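You operate a simulated robot arm through the tools that you are given. There is no shell and no other tool.

You run a simulated robot arm. Do the job below in one go: nothing can be reset, and whatever is moved stays where it is left.

TASK
Run shrink tape over the wound mandrel at quarter lap.
Fine: carriage back to the crank end, lap dial to QUARTER, arm down, feed on, crank; feed off, arm up.
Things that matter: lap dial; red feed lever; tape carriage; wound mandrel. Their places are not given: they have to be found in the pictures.

Only the result counts: the job must be done as asked and must still hold three seconds after the hand-in. Knocking over, shifting, dropping, spilling or breaking anything else fails it.

THE ROBOT
A 6-joint arm with a fingered hand, fixed in place. Base frame: the origin is at the foot of the arm, x ahead of it, y to its left, z up; the work surface is at about z = 850. Readings come in mm, degrees, newtons and seconds.
With the tool pointing down near the work surface it reaches from about 300 to 820 mm from the base axis. Its first joint turns from -166.0 to 166.0 degrees. Payload 4 kg.
Tool frame: the origin (TCP) lies between the finger pads and is the grasp point; the fingertips stand 26 mm ahead of it; z points along the fingers, y is the line along which they close. The gripper opens to 132 mm. The gripper's body begins 73 mm behind the TCP. The gripper is a hand of 5 fingers: y runs from the thumb to the fingers, the wrist lies at [0, 0, -239] in the tool frame, and closing takes about 1.5 s.
Orientation is that of the tool frame in the base frame, as a unit quaternion [x, y, z, w]. With the fingers straight down and closing along the base's y, the tool's x points along the base's -x, its y along +y and its z along -z.

THE INTERFACE
- The arm moves only by the tool step_arm. Its argument "targets" is a list of rows, each an object of numbers (a shift or turn left out is 0, a gripper value left out holds the last): "gripper": the finger opening in m, from 0 to 0.132; "dx", "dy", "dz": the shift along the tool's x, y, z in units of 100 mm (1.0 is 100 mm); "wx", "wy", "wz": the turn, a rotation vector about the tool's x, y, z in units of 180 degrees (1.0 is 180 degrees). In form: [{"gripper": .., "dx": .., "dy": .., "dz": .., "wx": .., "wy": .., "wz": ..}, ...]. A call has 1 to 20 rows; each row is the pose to reach, as a shift and turn from the pose commanded when the call began, along the tool's axes at that moment. A call with a number of a shift or a turn outside -1 to 1 is refused whole. Each row takes 0.2 s and may step no farther than 50 mm and 8.6 degrees from the row before; otherwise, or with a gripper value out of range, the whole call is refused. A pose out of reach is approached as far as the arm can. The call stops where the force on the tool passes 60 N (or 10 N more than at its start, if that is more) or the arm is blocked; 0.2 s more then pass. Each finger travels about 45 mm/s and halts on what it meets, pressing with about 25 N; the grip force reading is that of the motor and also rises with nothing between the fingers. The clock runs only during rows and for 0.2 s after the last one: add rows that repeat a pose to give the fingers time. The reply holds the time, the measured pose of the TCP, the force on the tool along the base axes, the opening and the grip force, in the units named above and with some noise, with the torque about the TCP (base axes, N m) and any sound that the robot's microphone picked up.
- Cameras (640 x 400 px; columns grow to the right, rows downward): "scene" is fixed at [401.1, 649, 1510.9]; the picture's right is [-1.00, 0.04, 0.00], its down [0.02, 0.48, -0.88] and it looks along [-0.03, -0.88, -0.48] (base axes); focal length 307 px, centre (320, 200). "wrist" rides on the gripper at [85, 2, -97] in the tool frame; the picture's right is [-0.02, 1.00, 0.00], its down [-0.75, -0.02, -0.66] and it looks along [-0.66, -0.01, 0.75] (tool axes); focal length 270 px, centre (320, 200).
- camera(camera): a new picture of that camera. It takes no simulated time.
- grasp_type(shape): the hand has 5 fingers and takes this shape, open, in about a second: jaw (thumb against the fingers, like two jaws); tri (thumb and two fingers); tip (a fingertip pinch); poke (one finger out to press); point (the index stretched); flat (the hand flat); cup (the hand cupped); fist (a fist). The gripper value then closes the fingers along that shape, each until it touches; the sizes above hold for jaw. It gives what a move gives, with no picture.
- pixel_to_xyz(camera, pixels): for up to 12 pixels [column, row] of the newest picture of that camera ("zoom" is the newest enlarged one), the place [x, y, z] in the base frame of the surface seen there, good to about 2 mm, but the place of the scene camera against the robot may be out by one fixed shift of up to 12 mm in any direction. It takes no simulated time.
- enlarge(camera, box): a new picture of the part [left, top, right, bottom] of that camera's present view, enlarged. It takes no simulated time.
- hand_in(): hands the job in; it is judged then, once.

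Open the gripper and draw the arm clear of the work before you hand the job in, unless the task says otherwise.

The tools are called by a JSON object that holds its "method" and its "body". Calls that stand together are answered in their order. step_arm: Moves the arm, as the interface text tells. Its arguments: {"type":"object","properties":{"targets":{"type":"array"}},"required":["targets"]} The other tools are called the same way: grasp_type (shape) gives the hand a shape; camera (camera) takes a picture; pixel_to_xyz (camera, pixels) gives the place of the surface under pixels of a picture; enlarge (camera, box) takes an enlarged picture of a part of a camera's view; hand_in () hands the job in.

At the start:

```text
clock: 0.0
position: [356.4, 125.9, 1319.5]
tcp_rot: [0.001, 1.0, 0.001, 0.0]
contact_force: [-0.6, -0.1, -0.2]
moment: [0.02, 0.01, 0.0]
width: 131.8
finger_force: 0.0
shape: jaw
```

scene: 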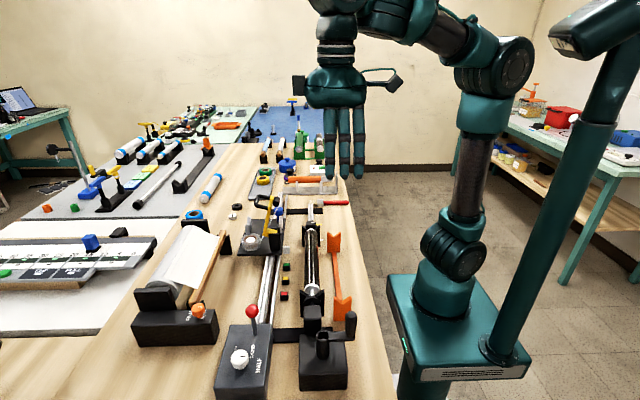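
wrist: 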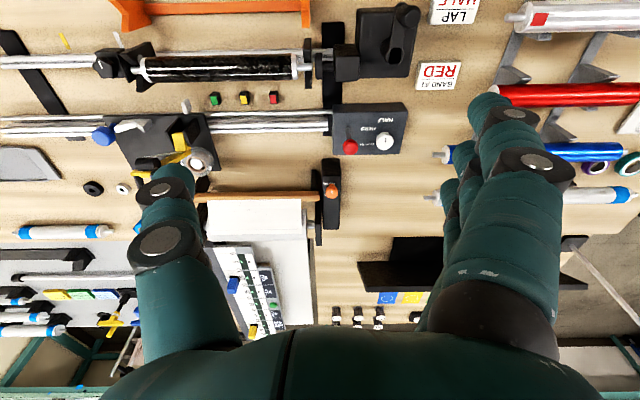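

The scene shows a control box with a red lever (252,315) and a white dial (240,360), a carriage near (262,235), and the mandrel near (312,260). I enlarge both views to read the labels.

{"method": "enlarge", "body": {"camera": "scene", "box": [200, 170, 380, 400]}}

{"method": "enlarge", "body": {"camera": "wrist", "box": [300, 0, 500, 170]}}

{"method": "enlarge", "body": {"camera": "wrist", "box": [70, 20, 330, 200]}}

```text
1.74 times, centred on (290, 285) of scene
```

zoom: 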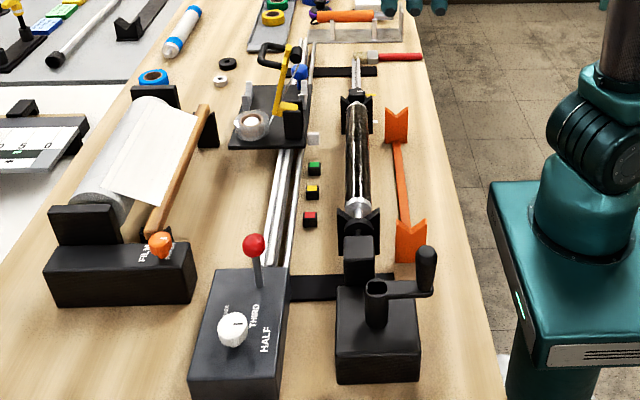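

```text
2.35 times, centred on (400, 85) of wrist
```

zoom: 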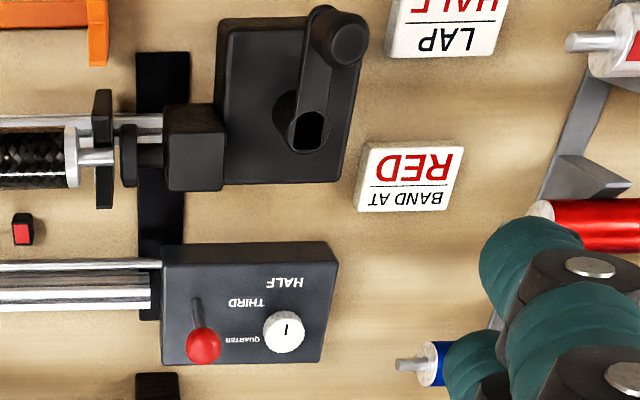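

```text
2.22 times, centred on (200, 110) of wrist
```

zoom: 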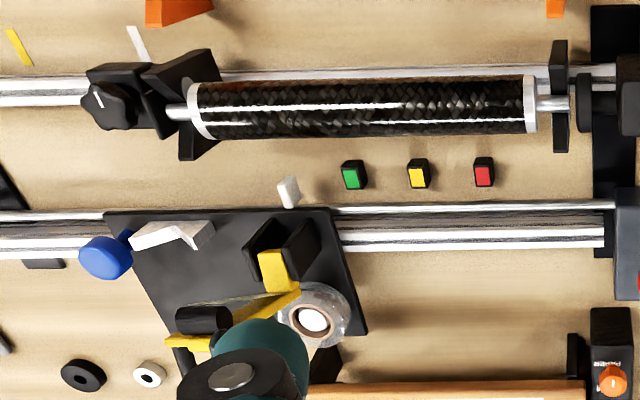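

The dial reads QUARTER / THIRD / HALF on the box; I measure main points from the wrist picture.

{"method": "pixel_to_xyz", "body": {"camera": "wrist", "pixels": [[384, 141], [350, 146], [406, 15], [396, 52], [382, 66], [102, 136], [183, 106], [185, 139], [175, 160], [145, 69], [298, 67], [368, 105]]}}

{"method": "enlarge", "body": {"camera": "wrist", "box": [320, 90, 420, 160]}}

{"method": "enlarge", "body": {"camera": "scene", "box": [220, 180, 340, 260]}}

{"method": "enlarge", "body": {"camera": "scene", "box": [210, 300, 370, 400]}}

```text
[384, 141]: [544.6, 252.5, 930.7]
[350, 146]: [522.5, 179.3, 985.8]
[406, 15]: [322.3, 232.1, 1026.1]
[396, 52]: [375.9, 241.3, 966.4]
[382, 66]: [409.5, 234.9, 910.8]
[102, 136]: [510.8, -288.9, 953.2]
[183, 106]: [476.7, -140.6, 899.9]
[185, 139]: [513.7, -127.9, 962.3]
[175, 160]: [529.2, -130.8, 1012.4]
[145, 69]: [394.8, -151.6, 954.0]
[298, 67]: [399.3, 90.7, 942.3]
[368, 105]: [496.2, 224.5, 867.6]
```

```text
5.71 times, centred on (370, 125) of wrist
```

zoom: 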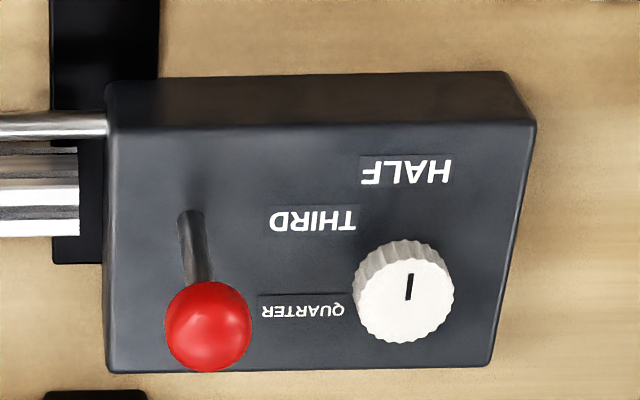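

```text
5.00 times, centred on (280, 220) of scene
```

zoom: 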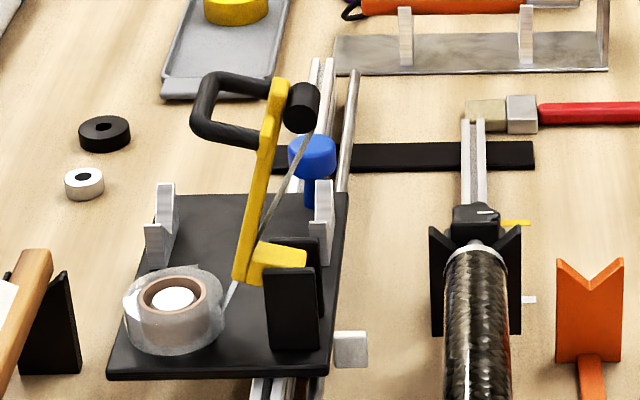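

```text
4.00 times, centred on (290, 350) of scene
```

zoom: 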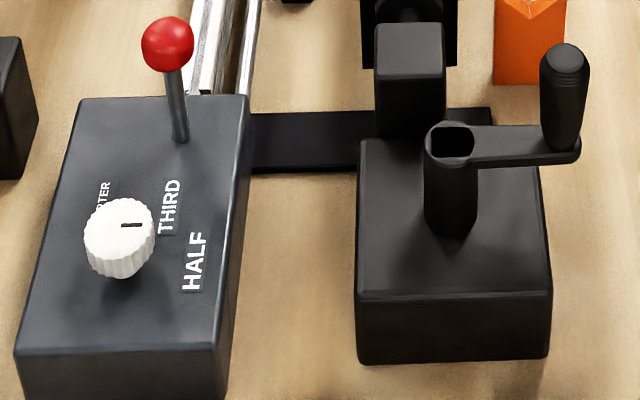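

The dial points toward -x (HALF) and QUARTER lies toward -y. I measure the carriage, its arm and the crank from the scene picture.

{"method": "enlarge", "body": {"camera": "scene", "box": [220, 180, 340, 260]}}

{"method": "pixel_to_xyz", "body": {"camera": "zoom", "pixels": [[278, 85], [242, 275], [265, 180], [300, 105], [205, 110], [235, 140], [312, 150], [308, 195], [290, 310], [175, 300], [350, 350], [340, 200]]}}

{"method": "pixel_to_xyz", "body": {"camera": "scene", "pixels": [[252, 311], [240, 358], [351, 318], [431, 375], [321, 345], [322, 340], [347, 340], [302, 300], [312, 225], [312, 285], [254, 330], [350, 335]]}}

```text
5.00 times, centred on (280, 220) of scene
```

zoom: 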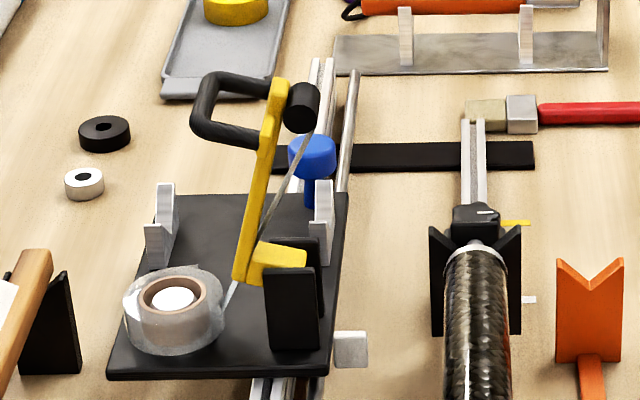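

```text
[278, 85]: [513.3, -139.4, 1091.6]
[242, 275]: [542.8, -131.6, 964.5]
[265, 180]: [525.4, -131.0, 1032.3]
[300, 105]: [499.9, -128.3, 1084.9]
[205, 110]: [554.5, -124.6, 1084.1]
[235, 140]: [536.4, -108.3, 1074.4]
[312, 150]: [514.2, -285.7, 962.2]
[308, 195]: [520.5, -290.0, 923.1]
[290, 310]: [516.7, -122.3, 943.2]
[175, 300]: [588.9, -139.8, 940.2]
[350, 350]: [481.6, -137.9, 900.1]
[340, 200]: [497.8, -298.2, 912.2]
```

```text
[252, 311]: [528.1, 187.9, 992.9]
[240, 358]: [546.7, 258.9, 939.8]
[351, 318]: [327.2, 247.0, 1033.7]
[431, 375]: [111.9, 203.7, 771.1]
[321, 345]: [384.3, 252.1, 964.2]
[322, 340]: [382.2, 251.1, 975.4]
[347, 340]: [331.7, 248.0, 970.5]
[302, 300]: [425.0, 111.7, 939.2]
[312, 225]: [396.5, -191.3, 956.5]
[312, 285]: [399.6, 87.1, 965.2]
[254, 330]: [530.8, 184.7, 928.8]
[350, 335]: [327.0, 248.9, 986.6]
```

The arm stands up (top near z 1085, pivot near z 950), carriage at about y -130. I move the hand towards -y and lower for a closer look at the carriage.

{"method": "step_arm", "body": {"targets": [{"dy": -0.4, "dz": 0.2, "dx": 0.1}, {"dy": -0.8, "dz": 0.45, "dx": 0.2}, {"dy": -1.0, "dz": 0.8, "dx": 0.3}]}}

{"method": "step_arm", "body": {"targets": [{"dy": -0.4, "dz": 0.2}, {"dy": -0.8, "dz": 0.4}, {"dy": -1.0, "dz": 0.4}]}}

{"method": "camera", "body": {"camera": "wrist"}}

{"method": "camera", "body": {"camera": "scene"}}

```text
clock: 0.8
position: [326.3, 26.3, 1241.2]
tcp_rot: [-0.001, 1.0, -0.001, 0.0]
contact_force: [-0.2, 0.0, 0.2]
moment: [0.05, 0.0, 0.0]
width: 132.0
finger_force: 0.1
shape: jaw
```

```text
clock: 1.6
position: [326.3, -73.6, 1199.3]
tcp_rot: [-0.002, 1.0, 0.0, 0.001]
contact_force: [-0.8, -0.3, 0.1]
moment: [0.01, 0.01, 0.0]
width: 132.0
finger_force: 0.0
shape: jaw
```

```text
taken
```

wrist: 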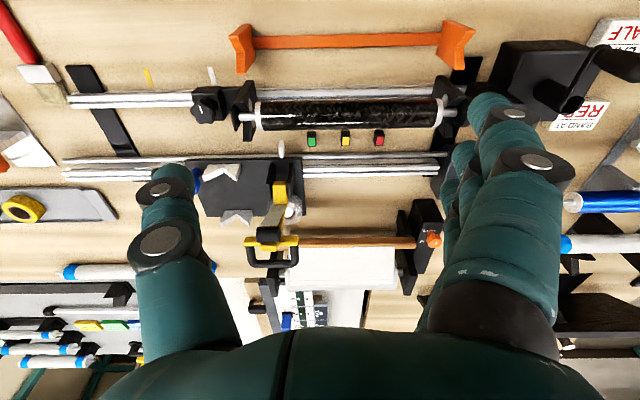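

```text
taken
```

scene: 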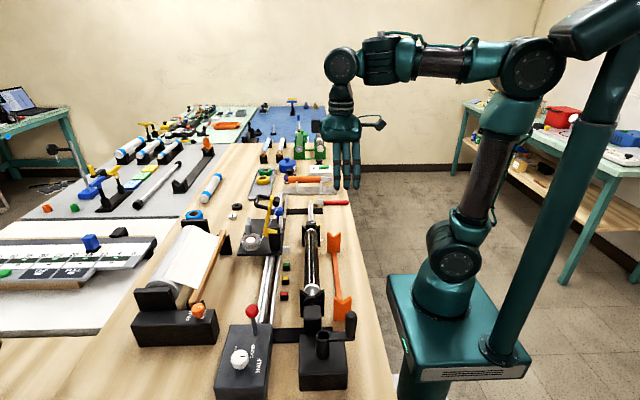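

The carriage is at about (250,190) of the wrist picture with its yellow arm at (280,240). I enlarge it.

{"method": "enlarge", "body": {"camera": "wrist", "box": [180, 130, 340, 280]}}

{"method": "pixel_to_xyz", "body": {"camera": "zoom", "pixels": [[300, 230], [360, 290], [300, 340], [460, 295], [360, 340], [245, 370], [470, 370], [340, 110], [385, 130], [430, 130], [410, 150], [450, 210]]}}

```text
2.67 times, centred on (260, 205) of wrist
```

zoom: 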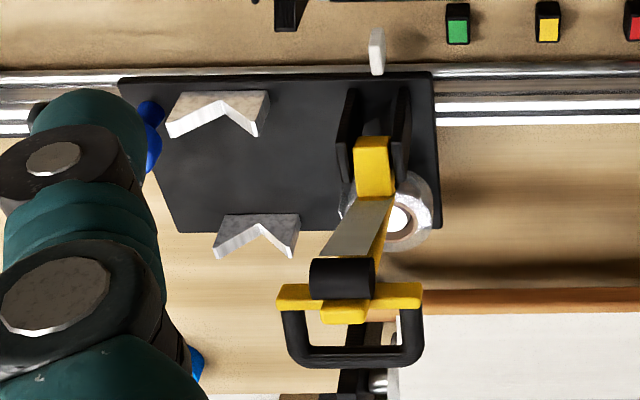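

```text
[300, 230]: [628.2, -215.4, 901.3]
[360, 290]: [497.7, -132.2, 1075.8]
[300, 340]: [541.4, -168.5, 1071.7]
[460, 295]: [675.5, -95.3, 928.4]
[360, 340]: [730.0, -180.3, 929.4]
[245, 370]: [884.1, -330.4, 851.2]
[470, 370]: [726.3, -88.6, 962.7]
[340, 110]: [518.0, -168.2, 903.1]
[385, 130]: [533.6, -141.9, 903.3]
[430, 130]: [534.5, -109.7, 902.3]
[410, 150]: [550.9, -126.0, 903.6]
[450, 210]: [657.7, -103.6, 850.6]
```

The blue knob at the -y end of the carriage plate looks like its handle. Before moving the carriage I check the feed lever's lean with a zoomed scene view.

{"method": "enlarge", "body": {"camera": "scene", "box": [210, 295, 290, 345]}}

{"method": "pixel_to_xyz", "body": {"camera": "zoom", "pixels": [[335, 130], [345, 190], [352, 220], [360, 260], [362, 278], [330, 95], [340, 165], [300, 130], [370, 130], [100, 390], [400, 300], [200, 330]]}}

```text
8.00 times, centred on (250, 320) of scene
```

zoom: 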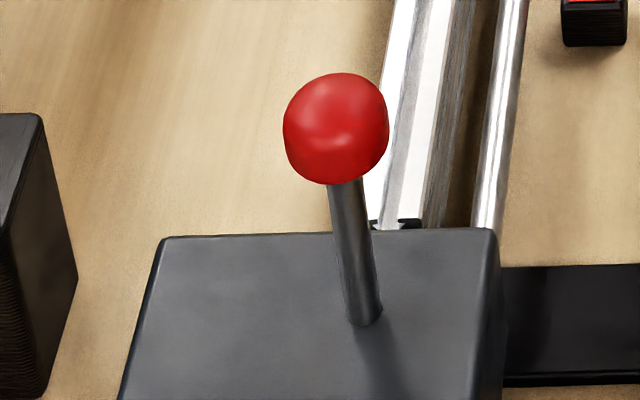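

```text
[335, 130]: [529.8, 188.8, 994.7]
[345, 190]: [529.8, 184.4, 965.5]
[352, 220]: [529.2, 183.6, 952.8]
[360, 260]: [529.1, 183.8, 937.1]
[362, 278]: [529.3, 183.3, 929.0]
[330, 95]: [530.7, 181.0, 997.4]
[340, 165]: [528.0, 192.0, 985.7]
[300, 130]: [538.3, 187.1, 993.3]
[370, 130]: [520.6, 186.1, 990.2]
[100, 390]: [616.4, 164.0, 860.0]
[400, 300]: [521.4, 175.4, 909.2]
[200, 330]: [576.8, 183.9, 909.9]
```

The lever stands upright. Now I measure the V-blocks and plate edges near the blue knob so the fingers fit around it.

{"method": "enlarge", "body": {"camera": "scene", "box": [240, 195, 304, 235]}}

{"method": "pixel_to_xyz", "body": {"camera": "scene", "pixels": [[281, 218], [281, 228], [285, 217], [249, 219], [249, 230], [250, 232], [282, 211], [282, 208], [278, 212], [286, 212], [270, 222], [284, 222]]}}

```text
10.00 times, centred on (272, 215) of scene
```

zoom: 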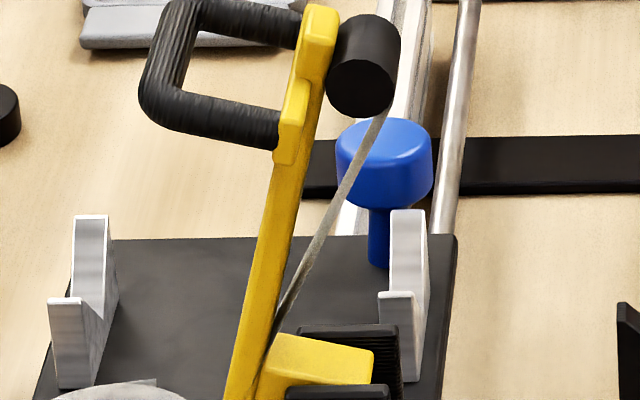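

```text
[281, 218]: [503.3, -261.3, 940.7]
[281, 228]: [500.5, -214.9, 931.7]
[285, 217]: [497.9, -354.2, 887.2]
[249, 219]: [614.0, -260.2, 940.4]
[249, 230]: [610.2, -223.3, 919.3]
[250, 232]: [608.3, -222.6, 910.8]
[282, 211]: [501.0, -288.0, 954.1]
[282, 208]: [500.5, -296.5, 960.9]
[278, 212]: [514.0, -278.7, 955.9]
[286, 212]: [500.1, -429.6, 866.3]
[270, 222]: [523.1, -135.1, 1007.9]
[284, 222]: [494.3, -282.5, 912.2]
```

The knob is a mushroom at about (513,-292), top z 954. I'll close the fingers and go behind it (y -340), high first.

{"method": "step_arm", "body": {"targets": [{"gripper": 0.0, "dy": -0.3, "dx": -0.2, "dz": 0.1}, {"dy": -0.6, "dx": -0.4, "dz": 0.2}, {"dy": -0.89, "dx": -0.62, "dz": 0.3}, {"dy": -0.89, "dx": -0.62, "dz": 0.3}]}}

{"method": "step_arm", "body": {"targets": [{"dy": -0.3, "dx": -0.2, "dz": 0.1}, {"dy": -0.6, "dx": -0.4, "dz": 0.2}, {"dy": -0.89, "dx": -0.62, "dz": 0.3}]}}

{"method": "step_arm", "body": {"targets": [{"dy": -0.3, "dx": -0.2, "dz": 0.1}, {"dy": -0.6, "dx": -0.4, "dz": 0.3}, {"dy": -0.89, "dx": -0.62, "dz": 0.5}]}}

{"method": "camera", "body": {"camera": "wrist"}}

{"method": "camera", "body": {"camera": "scene"}}

```text
clock: 2.6
position: [388.7, -162.2, 1169.1]
tcp_rot: [0.0, 1.0, 0.0, 0.0]
contact_force: [0.2, 0.3, 0.9]
moment: [0.05, 0.01, -0.03]
width: 44.4
finger_force: 0.1
shape: jaw
```

```text
clock: 3.4
position: [451.7, -250.8, 1139.2]
tcp_rot: [0.0, 1.0, 0.0, 0.001]
contact_force: [-0.4, 0.2, -0.2]
moment: [0.02, 0.0, -0.03]
width: 0.2
finger_force: 13.2
shape: jaw
```

```text
clock: 4.2
position: [511.6, -338.9, 1087.9]
tcp_rot: [0.0, 1.0, 0.001, 0.0]
contact_force: [-0.1, 0.1, 0.0]
moment: [0.01, -0.01, -0.02]
width: 0.0
finger_force: 24.8
shape: jaw
```

```text
taken
```

wrist: 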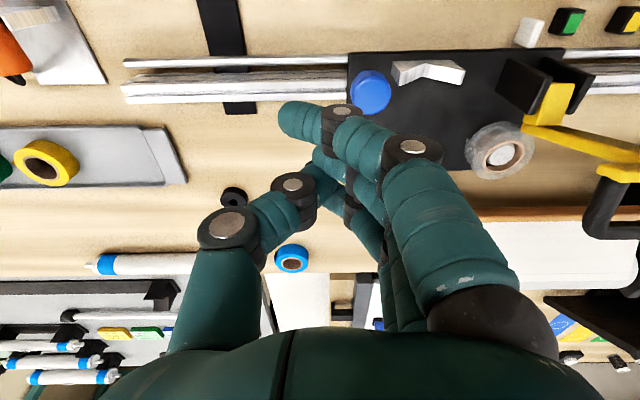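

```text
taken
```

scene: 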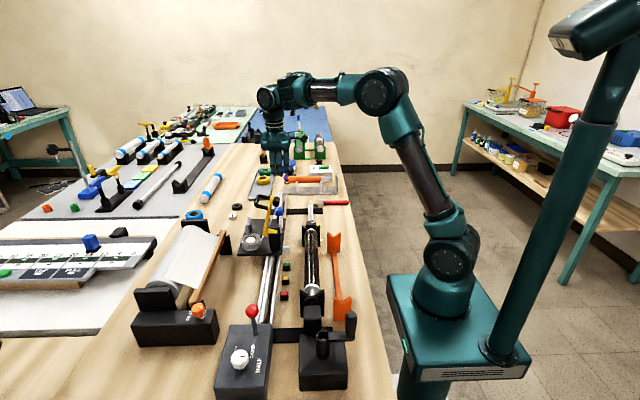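

The closed fingers slope outward, so a straddling grasp of the knob (wrist px (371,92)) is better. I measure the knob from this picture.

{"method": "pixel_to_xyz", "body": {"camera": "wrist", "pixels": [[371, 92], [371, 75], [371, 110], [355, 92], [387, 92], [371, 84], [410, 72], [460, 72], [348, 60], [425, 65]]}}

{"method": "enlarge", "body": {"camera": "wrist", "box": [330, 40, 580, 190]}}

```text
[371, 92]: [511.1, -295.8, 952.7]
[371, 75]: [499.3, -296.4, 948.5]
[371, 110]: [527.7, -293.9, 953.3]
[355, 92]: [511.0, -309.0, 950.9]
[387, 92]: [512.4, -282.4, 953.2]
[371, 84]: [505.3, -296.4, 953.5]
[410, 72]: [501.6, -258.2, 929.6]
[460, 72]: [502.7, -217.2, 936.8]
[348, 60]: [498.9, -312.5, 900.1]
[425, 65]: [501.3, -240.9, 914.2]
```

```text
2.56 times, centred on (455, 115) of wrist
```

zoom: 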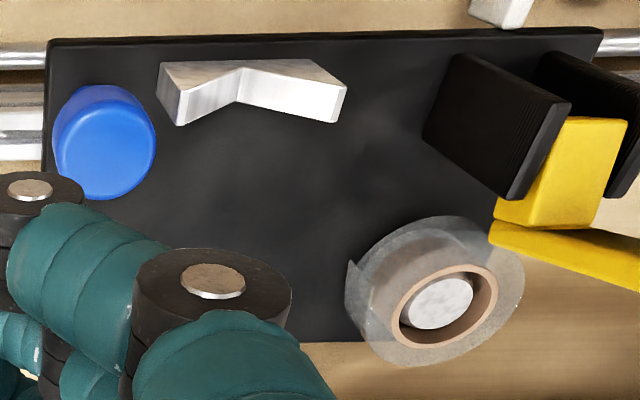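

Knob centre is (513,-296), radius about 17, top 953. I open to 50 mm, move over it and lower.

{"method": "step_arm", "body": {"targets": [{"gripper": 0.052, "dy": 0.22, "dx": -0.01}, {"dy": 0.43, "dx": -0.015}, {"dy": 0.43, "dx": -0.015, "dz": 0.4}, {"dy": 0.43, "dx": -0.015, "dz": 0.8}, {"dy": 0.43, "dx": -0.015, "dz": 0.95}]}}

{"method": "camera", "body": {"camera": "wrist"}}

```text
clock: 5.4
position: [515.4, -298.6, 993.5]
tcp_rot: [-0.001, 1.0, 0.001, 0.001]
contact_force: [0.1, 0.0, 1.0]
moment: [0.0, 0.03, 0.01]
width: 52.0
finger_force: 0.2
shape: jaw
```

```text
taken
```

wrist: 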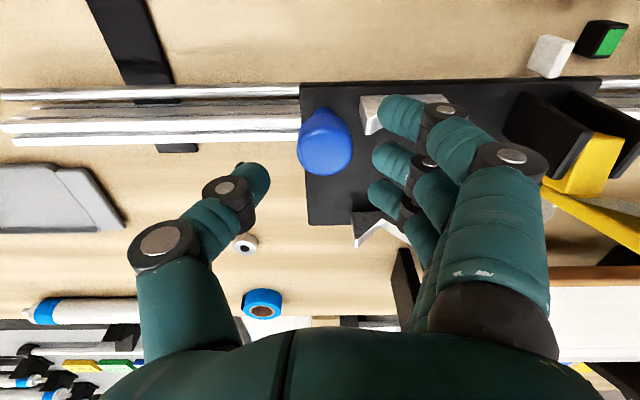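

The knob is between thumb (250,180) and fingers (400,115-195). I lower to z 966 and close slowly.

{"method": "step_arm", "body": {"targets": [{"dz": 0.14, "dy": 0.02}, {"dz": 0.275, "dy": 0.02}, {"dz": 0.275, "dy": 0.02, "gripper": 0.02}, {"dz": 0.275, "dy": 0.02}, {"dz": 0.275, "dy": 0.02}, {"dz": 0.275, "dy": 0.02}, {"dz": 0.275, "dy": 0.02}]}}

{"method": "camera", "body": {"camera": "wrist"}}

```text
clock: 7.0
position: [515.9, -295.6, 963.9]
tcp_rot: [0.0, 1.0, 0.001, 0.0]
contact_force: [0.5, -2.3, 0.8]
moment: [0.26, 0.05, -0.01]
width: 16.6
finger_force: 24.8
shape: jaw
```

```text
taken
```

wrist: 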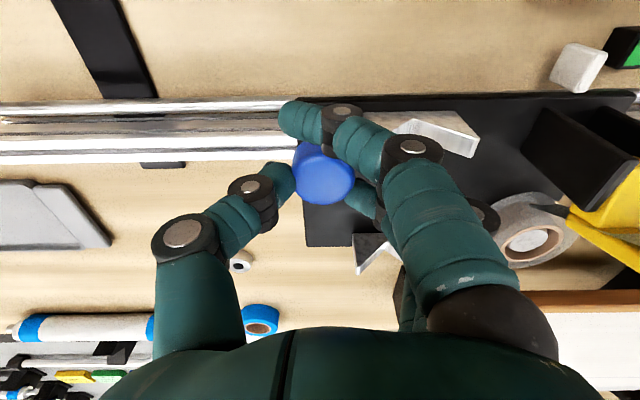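

The knob is held (index in front, thumb and middle on the sides). I slide the carriage along +y.

{"method": "step_arm", "body": {"targets": [{"dy": 0.1}, {"dy": 0.25}, {"dy": 0.4}, {"dy": 0.6}, {"dy": 0.8}, {"dy": 1.0}]}}

{"method": "camera", "body": {"camera": "wrist"}}

{"method": "camera", "body": {"camera": "scene"}}

```text
clock: 8.4
position: [515.4, -196.0, 965.2]
tcp_rot: [0.0, 1.0, 0.001, 0.0]
contact_force: [2.2, -3.7, -10.2]
moment: [0.1, -0.04, 0.04]
width: 13.8
finger_force: 24.9
shape: jaw
```

```text
taken
```

wrist: 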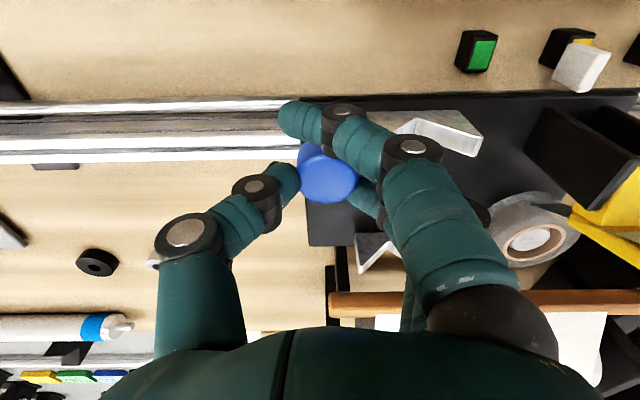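

```text
taken
```

scene: 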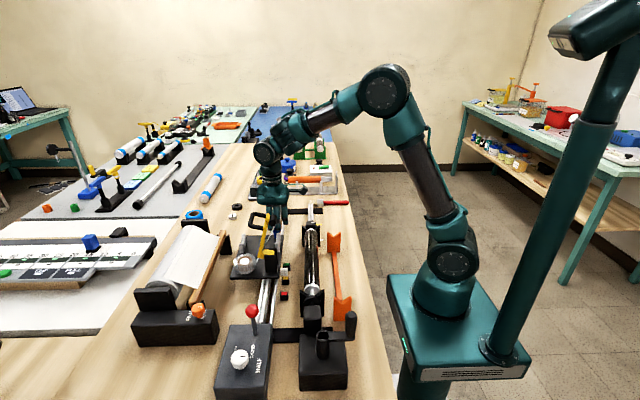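

The carriage follows smoothly. I keep sliding toward the crank end.

{"method": "step_arm", "body": {"targets": [{"dy": 0.15}, {"dy": 0.3}, {"dy": 0.45}, {"dy": 0.6}, {"dy": 0.8}, {"dy": 0.95}]}}

{"method": "camera", "body": {"camera": "wrist"}}

{"method": "camera", "body": {"camera": "scene"}}

{"method": "enlarge", "body": {"camera": "scene", "box": [220, 220, 340, 300]}}

```text
clock: 9.8
position: [514.9, -99.3, 965.8]
tcp_rot: [0.0, 1.0, 0.0, 0.0]
contact_force: [1.7, -3.2, -9.9]
moment: [-0.06, -0.05, 0.02]
width: 13.3
finger_force: 25.2
shape: jaw
```

```text
taken
```

wrist: 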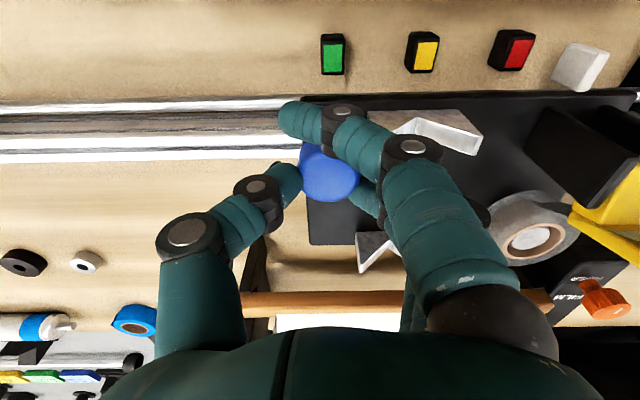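

```text
taken
```

scene: 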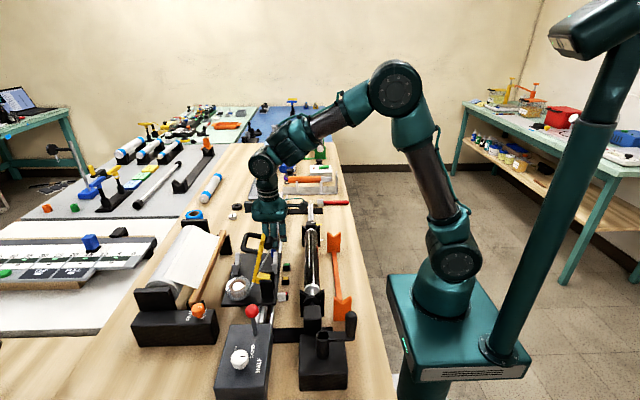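

```text
5.00 times, centred on (280, 260) of scene
```

zoom: 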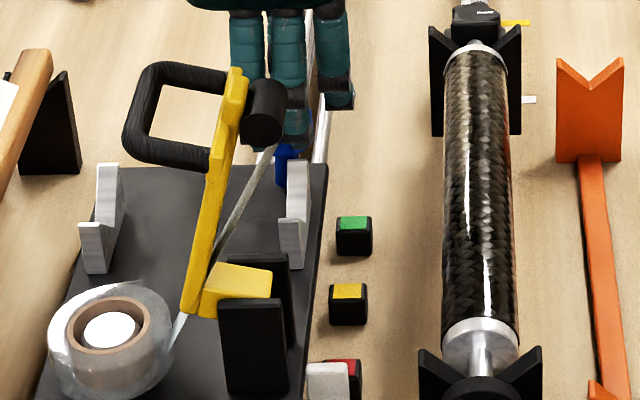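

The pointer is just past red; I push on gently toward the crank-end stop.

{"method": "step_arm", "body": {"targets": [{"dy": 0.06}, {"dy": 0.12}, {"dy": 0.18}, {"dy": 0.24}, {"dy": 0.3}]}}

{"method": "camera", "body": {"camera": "wrist"}}

{"method": "enlarge", "body": {"camera": "scene", "box": [220, 220, 340, 300]}}

```text
clock: 11.0
position: [514.3, -71.2, 968.1]
tcp_rot: [0.002, 1.0, 0.0, 0.001]
contact_force: [-0.7, -38.0, 13.9]
moment: [-1.12, 0.02, -0.02]
width: 22.2
finger_force: 24.8
shape: jaw
```

```text
taken
```

wrist: 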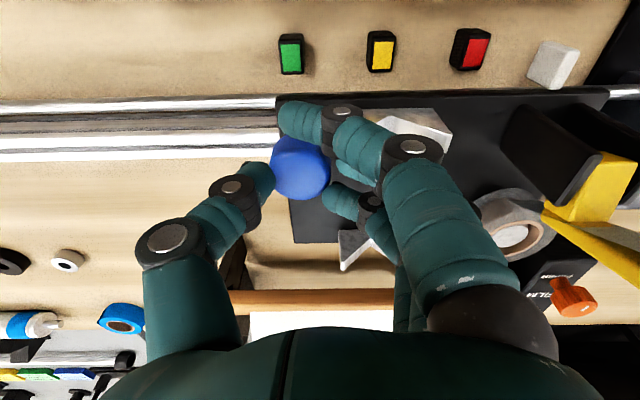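

```text
5.00 times, centred on (280, 260) of scene
```

zoom: 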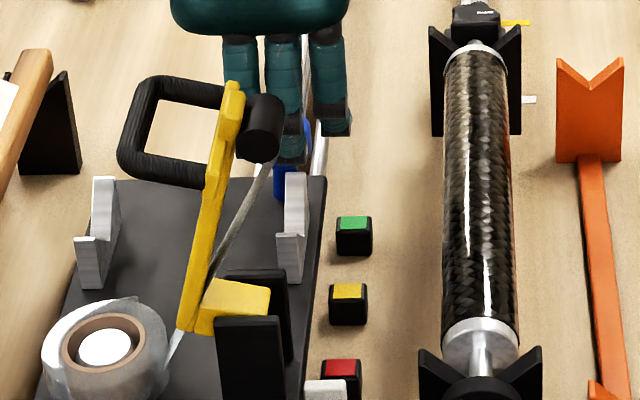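

The carriage hit its stop (38 N back), with the arm over the mandrel's crank end. I ease back, open and lift clear.

{"method": "step_arm", "body": {"targets": [{"dy": -0.08, "gripper": 0.06}, {"dy": -0.08}, {"dy": -0.08}, {"dy": -0.08}, {"dy": -0.08, "dz": -0.3}, {"dy": -0.08, "dz": -0.7}, {"dy": -0.08, "dz": -1.0}]}}

{"method": "camera", "body": {"camera": "wrist"}}

{"method": "camera", "body": {"camera": "scene"}}

```text
clock: 12.6
position: [514.4, -76.6, 1068.0]
tcp_rot: [0.0, 1.0, 0.001, 0.0]
contact_force: [-0.1, 0.4, 0.2]
moment: [0.01, 0.02, 0.01]
width: 59.0
finger_force: 0.0
shape: jaw
```

```text
taken
```

wrist: 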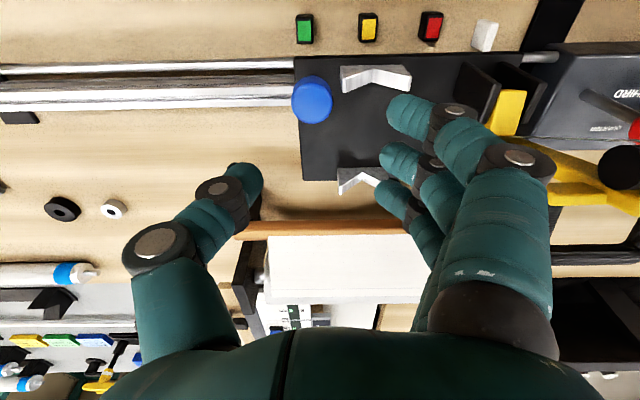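

```text
taken
```

scene: 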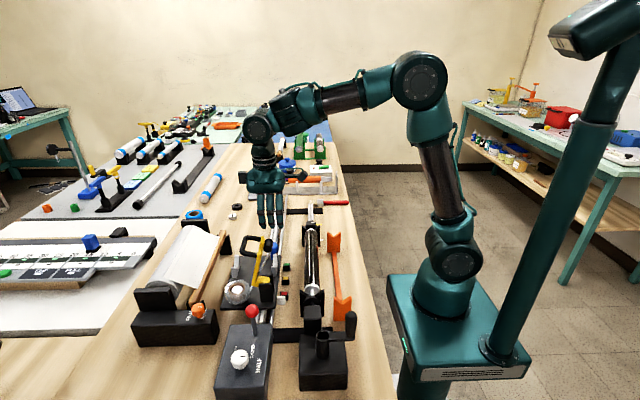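

Next the dial. I lift over the carriage arm (top z 1095), move toward +y while yawing the hand so that it closes along x, clear of the lever.

{"method": "step_arm", "body": {"targets": [{"dz": -0.4, "gripper": 0.08}, {"dz": -0.8}, {"dz": -1.0}]}}

{"method": "step_arm", "body": {"targets": [{"dy": 0.09, "wz": 0.045}, {"dy": 0.18, "wz": 0.09}, {"dy": 0.27, "wz": 0.135}, {"dy": 0.36, "wz": 0.18}, {"dy": 0.45, "wz": 0.225}, {"dy": 0.54, "wz": 0.27}, {"dy": 0.63, "wz": 0.315}, {"dy": 0.72, "wz": 0.36}, {"dy": 0.81, "wz": 0.405}, {"dy": 0.9, "wz": 0.45}, {"dy": 1.0, "wz": 0.495}, {"dy": 1.0, "wz": 0.5}]}}

{"method": "step_arm", "body": {"targets": [{"dx": 0.4}, {"dx": 0.8}, {"dx": 1.0}]}}

{"method": "camera", "body": {"camera": "wrist"}}

{"method": "camera", "body": {"camera": "scene"}}

```text
clock: 13.4
position: [515.0, -78.1, 1168.8]
tcp_rot: [0.0, 1.0, 0.0, 0.0]
contact_force: [0.2, -0.3, 0.1]
moment: [0.0, 0.0, -0.02]
width: 79.6
finger_force: 0.1
shape: jaw
```

```text
clock: 16.0
position: [513.3, 21.6, 1167.7]
tcp_rot: [0.708, 0.706, 0.0, -0.001]
contact_force: [0.2, 0.0, -0.5]
moment: [0.01, 0.0, -0.01]
width: 79.4
finger_force: 0.0
shape: jaw
```

```text
clock: 16.8
position: [515.0, 123.0, 1167.3]
tcp_rot: [0.707, 0.707, 0.001, -0.001]
contact_force: [0.5, 0.4, -0.1]
moment: [0.02, -0.02, 0.01]
width: 79.6
finger_force: 0.1
shape: jaw
```

```text
taken
```

wrist: 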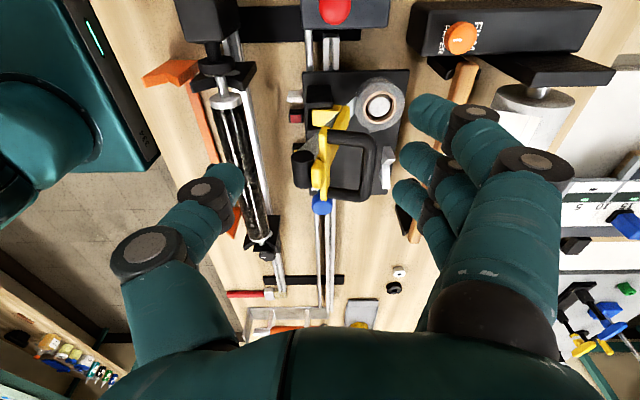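

```text
taken
```

scene: 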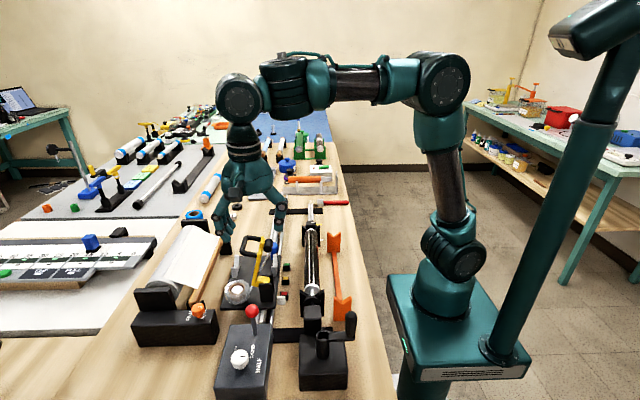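

Now I move on above the dial (x 545, y 253) with the tool's x along base y.

{"method": "step_arm", "body": {"targets": [{"dx": 0.4, "dy": 0.1}, {"dx": 0.8, "dy": 0.2}, {"dx": 1.0, "dy": 0.3}]}}

{"method": "step_arm", "body": {"targets": [{"dx": 0.3, "dz": 0.3}, {"dx": 0.3, "dz": 0.7}, {"dx": 0.3, "dz": 1.0}]}}

{"method": "camera", "body": {"camera": "wrist"}}

{"method": "camera", "body": {"camera": "scene"}}

```text
clock: 17.6
position: [545.1, 223.1, 1167.7]
tcp_rot: [0.707, 0.707, 0.001, 0.0]
contact_force: [-0.4, 0.4, 0.0]
moment: [-0.04, 0.0, -0.01]
width: 79.4
finger_force: 0.1
shape: jaw
```

```text
clock: 18.4
position: [543.9, 251.5, 1066.9]
tcp_rot: [0.707, 0.707, 0.001, -0.001]
contact_force: [-0.4, 0.4, 0.2]
moment: [0.01, 0.01, -0.01]
width: 79.2
finger_force: 0.1
shape: jaw
```

```text
taken
```

wrist: 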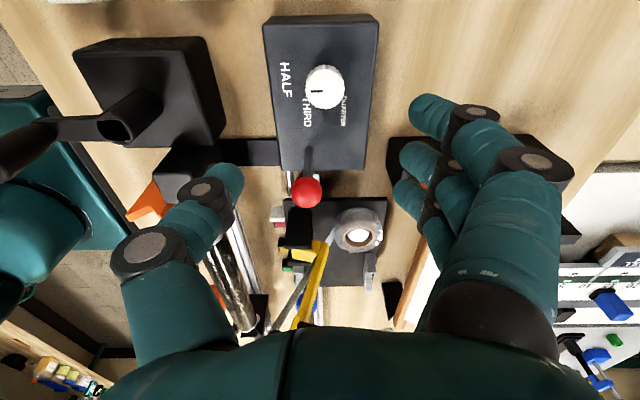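

```text
taken
```

scene: 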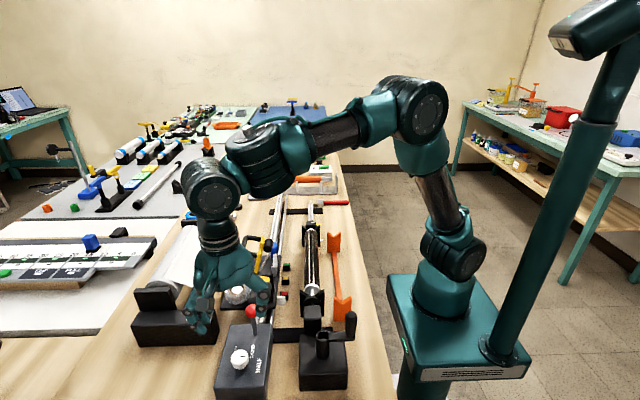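

The dial is at wrist px (326,87). I enlarge and measure the dial, pointer and labels.

{"method": "enlarge", "body": {"camera": "wrist", "box": [250, 10, 390, 210]}}

{"method": "pixel_to_xyz", "body": {"camera": "wrist", "pixels": [[326, 85], [326, 68], [326, 100], [309, 87], [343, 87], [286, 80], [306, 115], [344, 110], [305, 185], [308, 150], [322, 17], [325, 168]]}}

```text
2.00 times, centred on (320, 110) of wrist
```

zoom: 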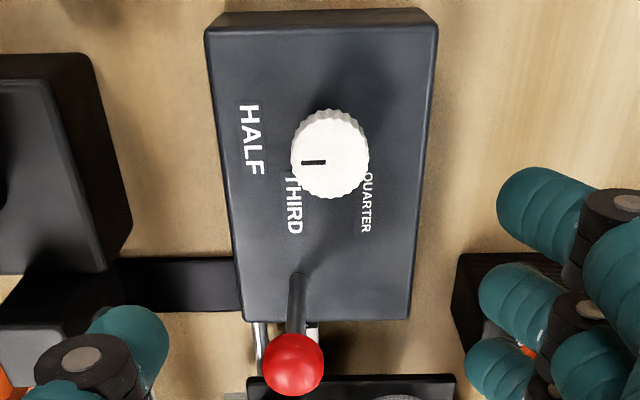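

```text
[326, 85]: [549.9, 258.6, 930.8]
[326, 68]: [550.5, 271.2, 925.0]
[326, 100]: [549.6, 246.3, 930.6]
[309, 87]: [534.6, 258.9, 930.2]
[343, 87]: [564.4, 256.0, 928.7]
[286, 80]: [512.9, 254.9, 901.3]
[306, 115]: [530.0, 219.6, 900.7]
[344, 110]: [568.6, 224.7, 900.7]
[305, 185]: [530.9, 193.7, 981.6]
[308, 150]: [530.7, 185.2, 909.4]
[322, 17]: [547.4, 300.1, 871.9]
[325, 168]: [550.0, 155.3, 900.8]
```

Dial centre (549.5,256), top z 930; labels lie at 180° (HALF), 240° (THIRD), 300° (QUARTER), so it needs +120° about base z. I pre-turn the hand -30° and descend, to turn in two 60° bites.

{"method": "step_arm", "body": {"targets": [{"dx": 0.03, "dy": 0.05, "dz": 0.2, "wz": 0.042, "gripper": 0.075}, {"dx": 0.03, "dy": 0.05, "dz": 0.4, "wz": 0.084}, {"dx": 0.03, "dy": 0.05, "dz": 0.6, "wz": 0.126}, {"dx": 0.03, "dy": 0.05, "dz": 0.8, "wz": 0.167}]}}

{"method": "camera", "body": {"camera": "wrist"}}

{"method": "camera", "body": {"camera": "scene"}}

```text
clock: 19.4
position: [550.0, 253.9, 988.2]
tcp_rot: [0.867, 0.499, 0.001, -0.001]
contact_force: [1.1, 0.0, 0.7]
moment: [-0.03, 0.0, 0.0]
width: 76.3
finger_force: 0.1
shape: jaw
```

```text
taken
```

wrist: 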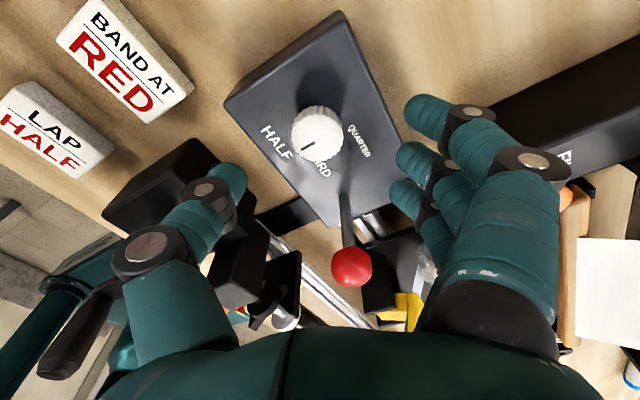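

```text
taken
```

scene: 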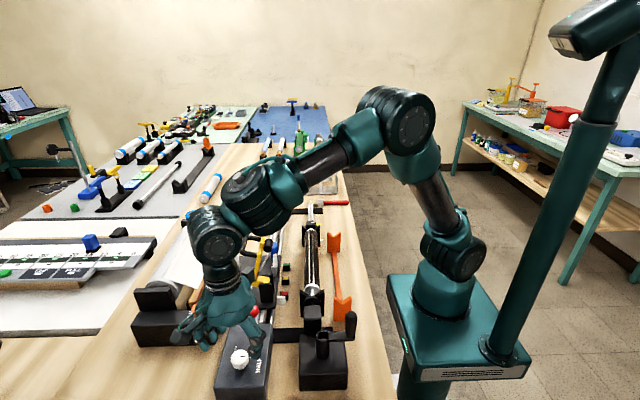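

The lever knob (350,265) sits under the hand's open side, clear of thumb and fingers. I descend to z 936 and close on the dial.

{"method": "step_arm", "body": {"targets": [{"dz": 0.2, "dx": 0.01}, {"dz": 0.4, "dx": 0.01}, {"dz": 0.52, "dx": 0.01}]}}

{"method": "step_arm", "body": {"targets": [{"gripper": 0.02}, {"gripper": 0.02}, {"gripper": 0.02}, {"gripper": 0.02}, {"gripper": 0.02}]}}

{"method": "camera", "body": {"camera": "wrist"}}

{"method": "camera", "body": {"camera": "scene"}}

```text
clock: 20.2
position: [549.1, 255.4, 936.3]
tcp_rot: [0.866, 0.5, 0.001, 0.0]
contact_force: [-0.2, 1.2, 0.8]
moment: [-0.03, -0.04, -0.02]
width: 75.8
finger_force: 0.1
shape: jaw
```

```text
clock: 21.4
position: [549.0, 254.2, 935.7]
tcp_rot: [0.866, 0.499, 0.0, -0.001]
contact_force: [-4.3, 3.0, -0.5]
moment: [0.0, 0.03, 0.0]
width: 15.6
finger_force: 12.7
shape: jaw
```

```text
taken
```

wrist: 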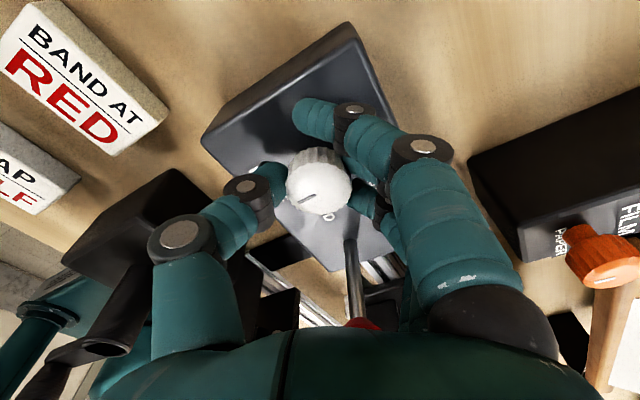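

```text
taken
```

scene: 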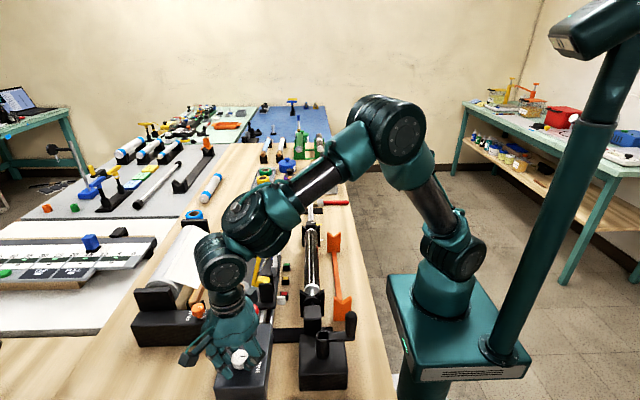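

The dial is gripped between thumb and middle fingers. I turn 60° toward THIRD (tool wz negative).

{"method": "step_arm", "body": {"targets": [{"wz": -0.042}, {"wz": -0.084}, {"wz": -0.126}, {"wz": -0.168}, {"wz": -0.21}, {"wz": -0.252}, {"wz": -0.294}, {"wz": -0.335}]}}

{"method": "camera", "body": {"camera": "wrist"}}

{"method": "enlarge", "body": {"camera": "scene", "box": [180, 280, 320, 400]}}

```text
clock: 23.2
position: [548.3, 257.2, 936.0]
tcp_rot: [0.497, 0.868, 0.001, 0.0]
contact_force: [-18.5, 0.1, 10.1]
moment: [-0.02, 0.36, -0.01]
width: 15.0
finger_force: 24.7
shape: jaw
```

```text
taken
```

wrist: 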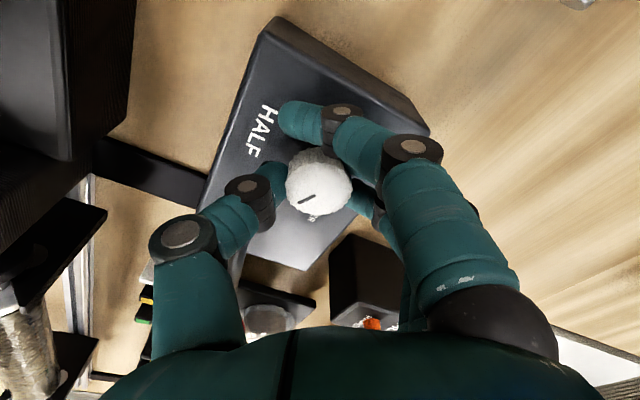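

```text
3.33 times, centred on (250, 340) of scene
```

zoom: 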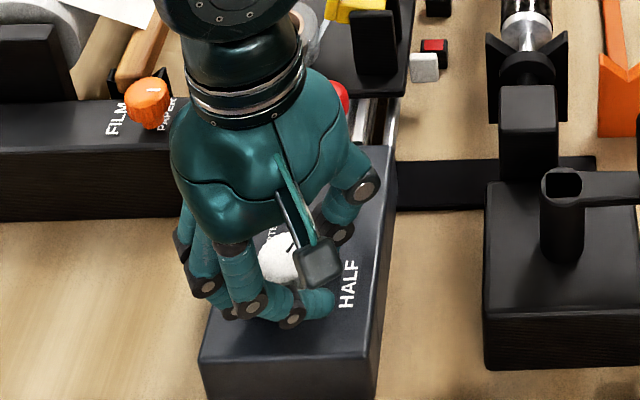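

The dial moved with the hand. I open, rotate the hand back 60° and regrasp.

{"method": "step_arm", "body": {"targets": [{"gripper": 0.08}, {}, {}, {}, {"wz": 0.042}, {"wz": 0.084}, {"wz": 0.126}, {"wz": 0.168}, {"wz": 0.21}, {"wz": 0.252}, {"wz": 0.294}, {"wz": 0.335}]}}

{"method": "camera", "body": {"camera": "wrist"}}

{"method": "camera", "body": {"camera": "scene"}}

```text
clock: 25.8
position: [549.4, 255.3, 933.9]
tcp_rot: [0.867, 0.499, 0.001, -0.001]
contact_force: [-0.1, 0.5, -1.0]
moment: [0.0, -0.01, -0.01]
width: 79.6
finger_force: 0.2
shape: jaw
```

```text
taken
```

wrist: 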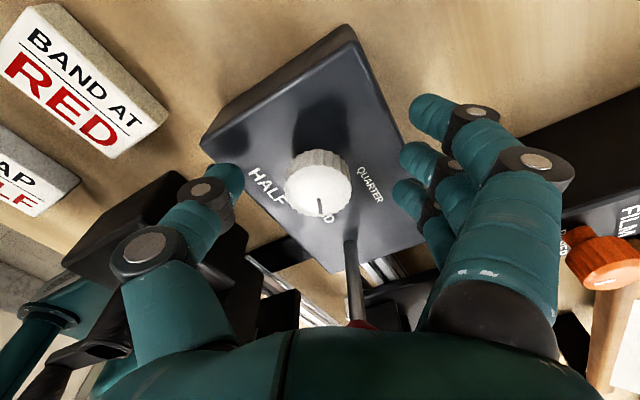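

```text
taken
```

scene: 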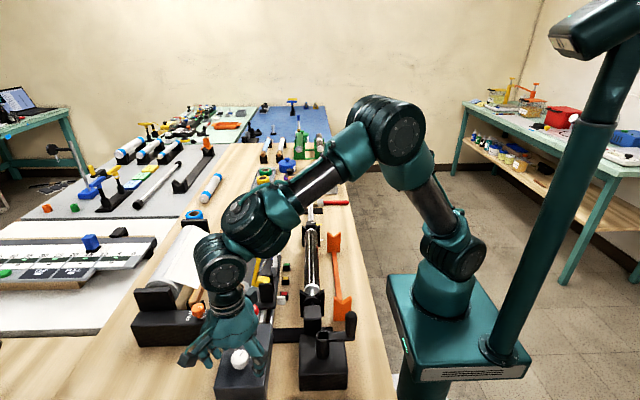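

The pointer now aims at THIRD (320,207). I grasp again and turn another 60°.

{"method": "step_arm", "body": {"targets": [{"gripper": 0.02}, {}, {}, {}, {}, {}, {"wz": -0.042}, {"wz": -0.084}, {"wz": -0.126}, {"wz": -0.168}, {"wz": -0.21}, {"wz": -0.252}, {"wz": -0.294}, {"wz": -0.335}]}}

{"method": "step_arm", "body": {"targets": [{"gripper": 0.08}, {}, {}, {}, {"wz": 0.042}, {"wz": 0.084}, {"wz": 0.126}, {"wz": 0.168}]}}

{"method": "step_arm", "body": {"targets": [{"dz": -0.3}, {"dz": -0.7}, {"dz": -1.0}]}}

{"method": "camera", "body": {"camera": "wrist"}}

{"method": "enlarge", "body": {"camera": "wrist", "box": [250, 10, 390, 210]}}

```text
clock: 28.8
position: [548.6, 255.8, 934.5]
tcp_rot: [0.497, 0.868, 0.0, -0.001]
contact_force: [-27.2, 14.0, -2.0]
moment: [0.23, 0.43, -0.58]
width: 14.7
finger_force: 25.1
shape: jaw
```

```text
clock: 30.6
position: [549.9, 254.8, 935.4]
tcp_rot: [0.708, 0.706, 0.0, 0.0]
contact_force: [-0.3, -1.1, 0.2]
moment: [0.02, 0.0, 0.01]
width: 79.8
finger_force: 0.0
shape: jaw
```

```text
clock: 31.4
position: [549.5, 256.5, 1034.2]
tcp_rot: [0.707, 0.707, 0.001, -0.001]
contact_force: [0.2, 0.5, -0.2]
moment: [-0.02, 0.01, -0.04]
width: 79.7
finger_force: 0.2
shape: jaw
```

```text
taken
```

wrist: 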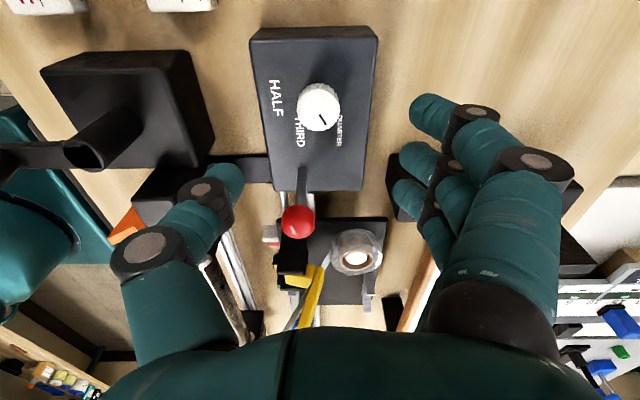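

```text
2.00 times, centred on (320, 110) of wrist
```

zoom: 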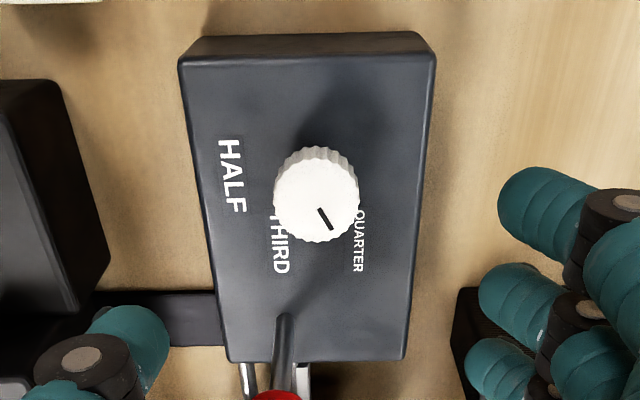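

The pointer now aims toward QUARTER; I enlarge to check the angle accurately.

{"method": "enlarge", "body": {"camera": "wrist", "box": [288, 75, 352, 155]}}

{"method": "pixel_to_xyz", "body": {"camera": "zoom", "pixels": [[320, 160], [300, 160], [330, 200], [345, 220], [310, 330], [400, 290]]}}

```text
5.00 times, centred on (320, 115) of wrist
```

zoom: 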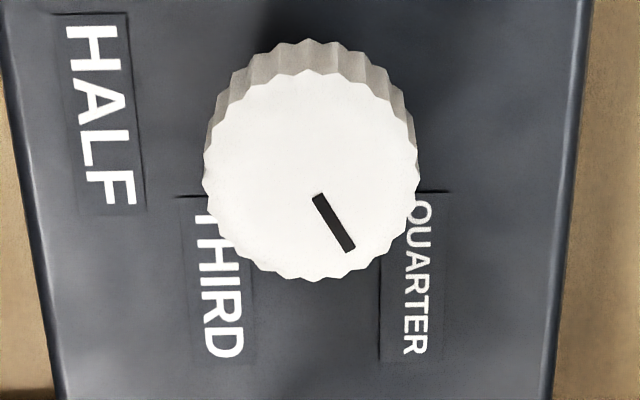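

```text
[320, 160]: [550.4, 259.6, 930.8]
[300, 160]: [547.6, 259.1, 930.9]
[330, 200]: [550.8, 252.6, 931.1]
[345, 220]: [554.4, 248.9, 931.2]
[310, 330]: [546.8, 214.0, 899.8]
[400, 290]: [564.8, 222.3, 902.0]
```

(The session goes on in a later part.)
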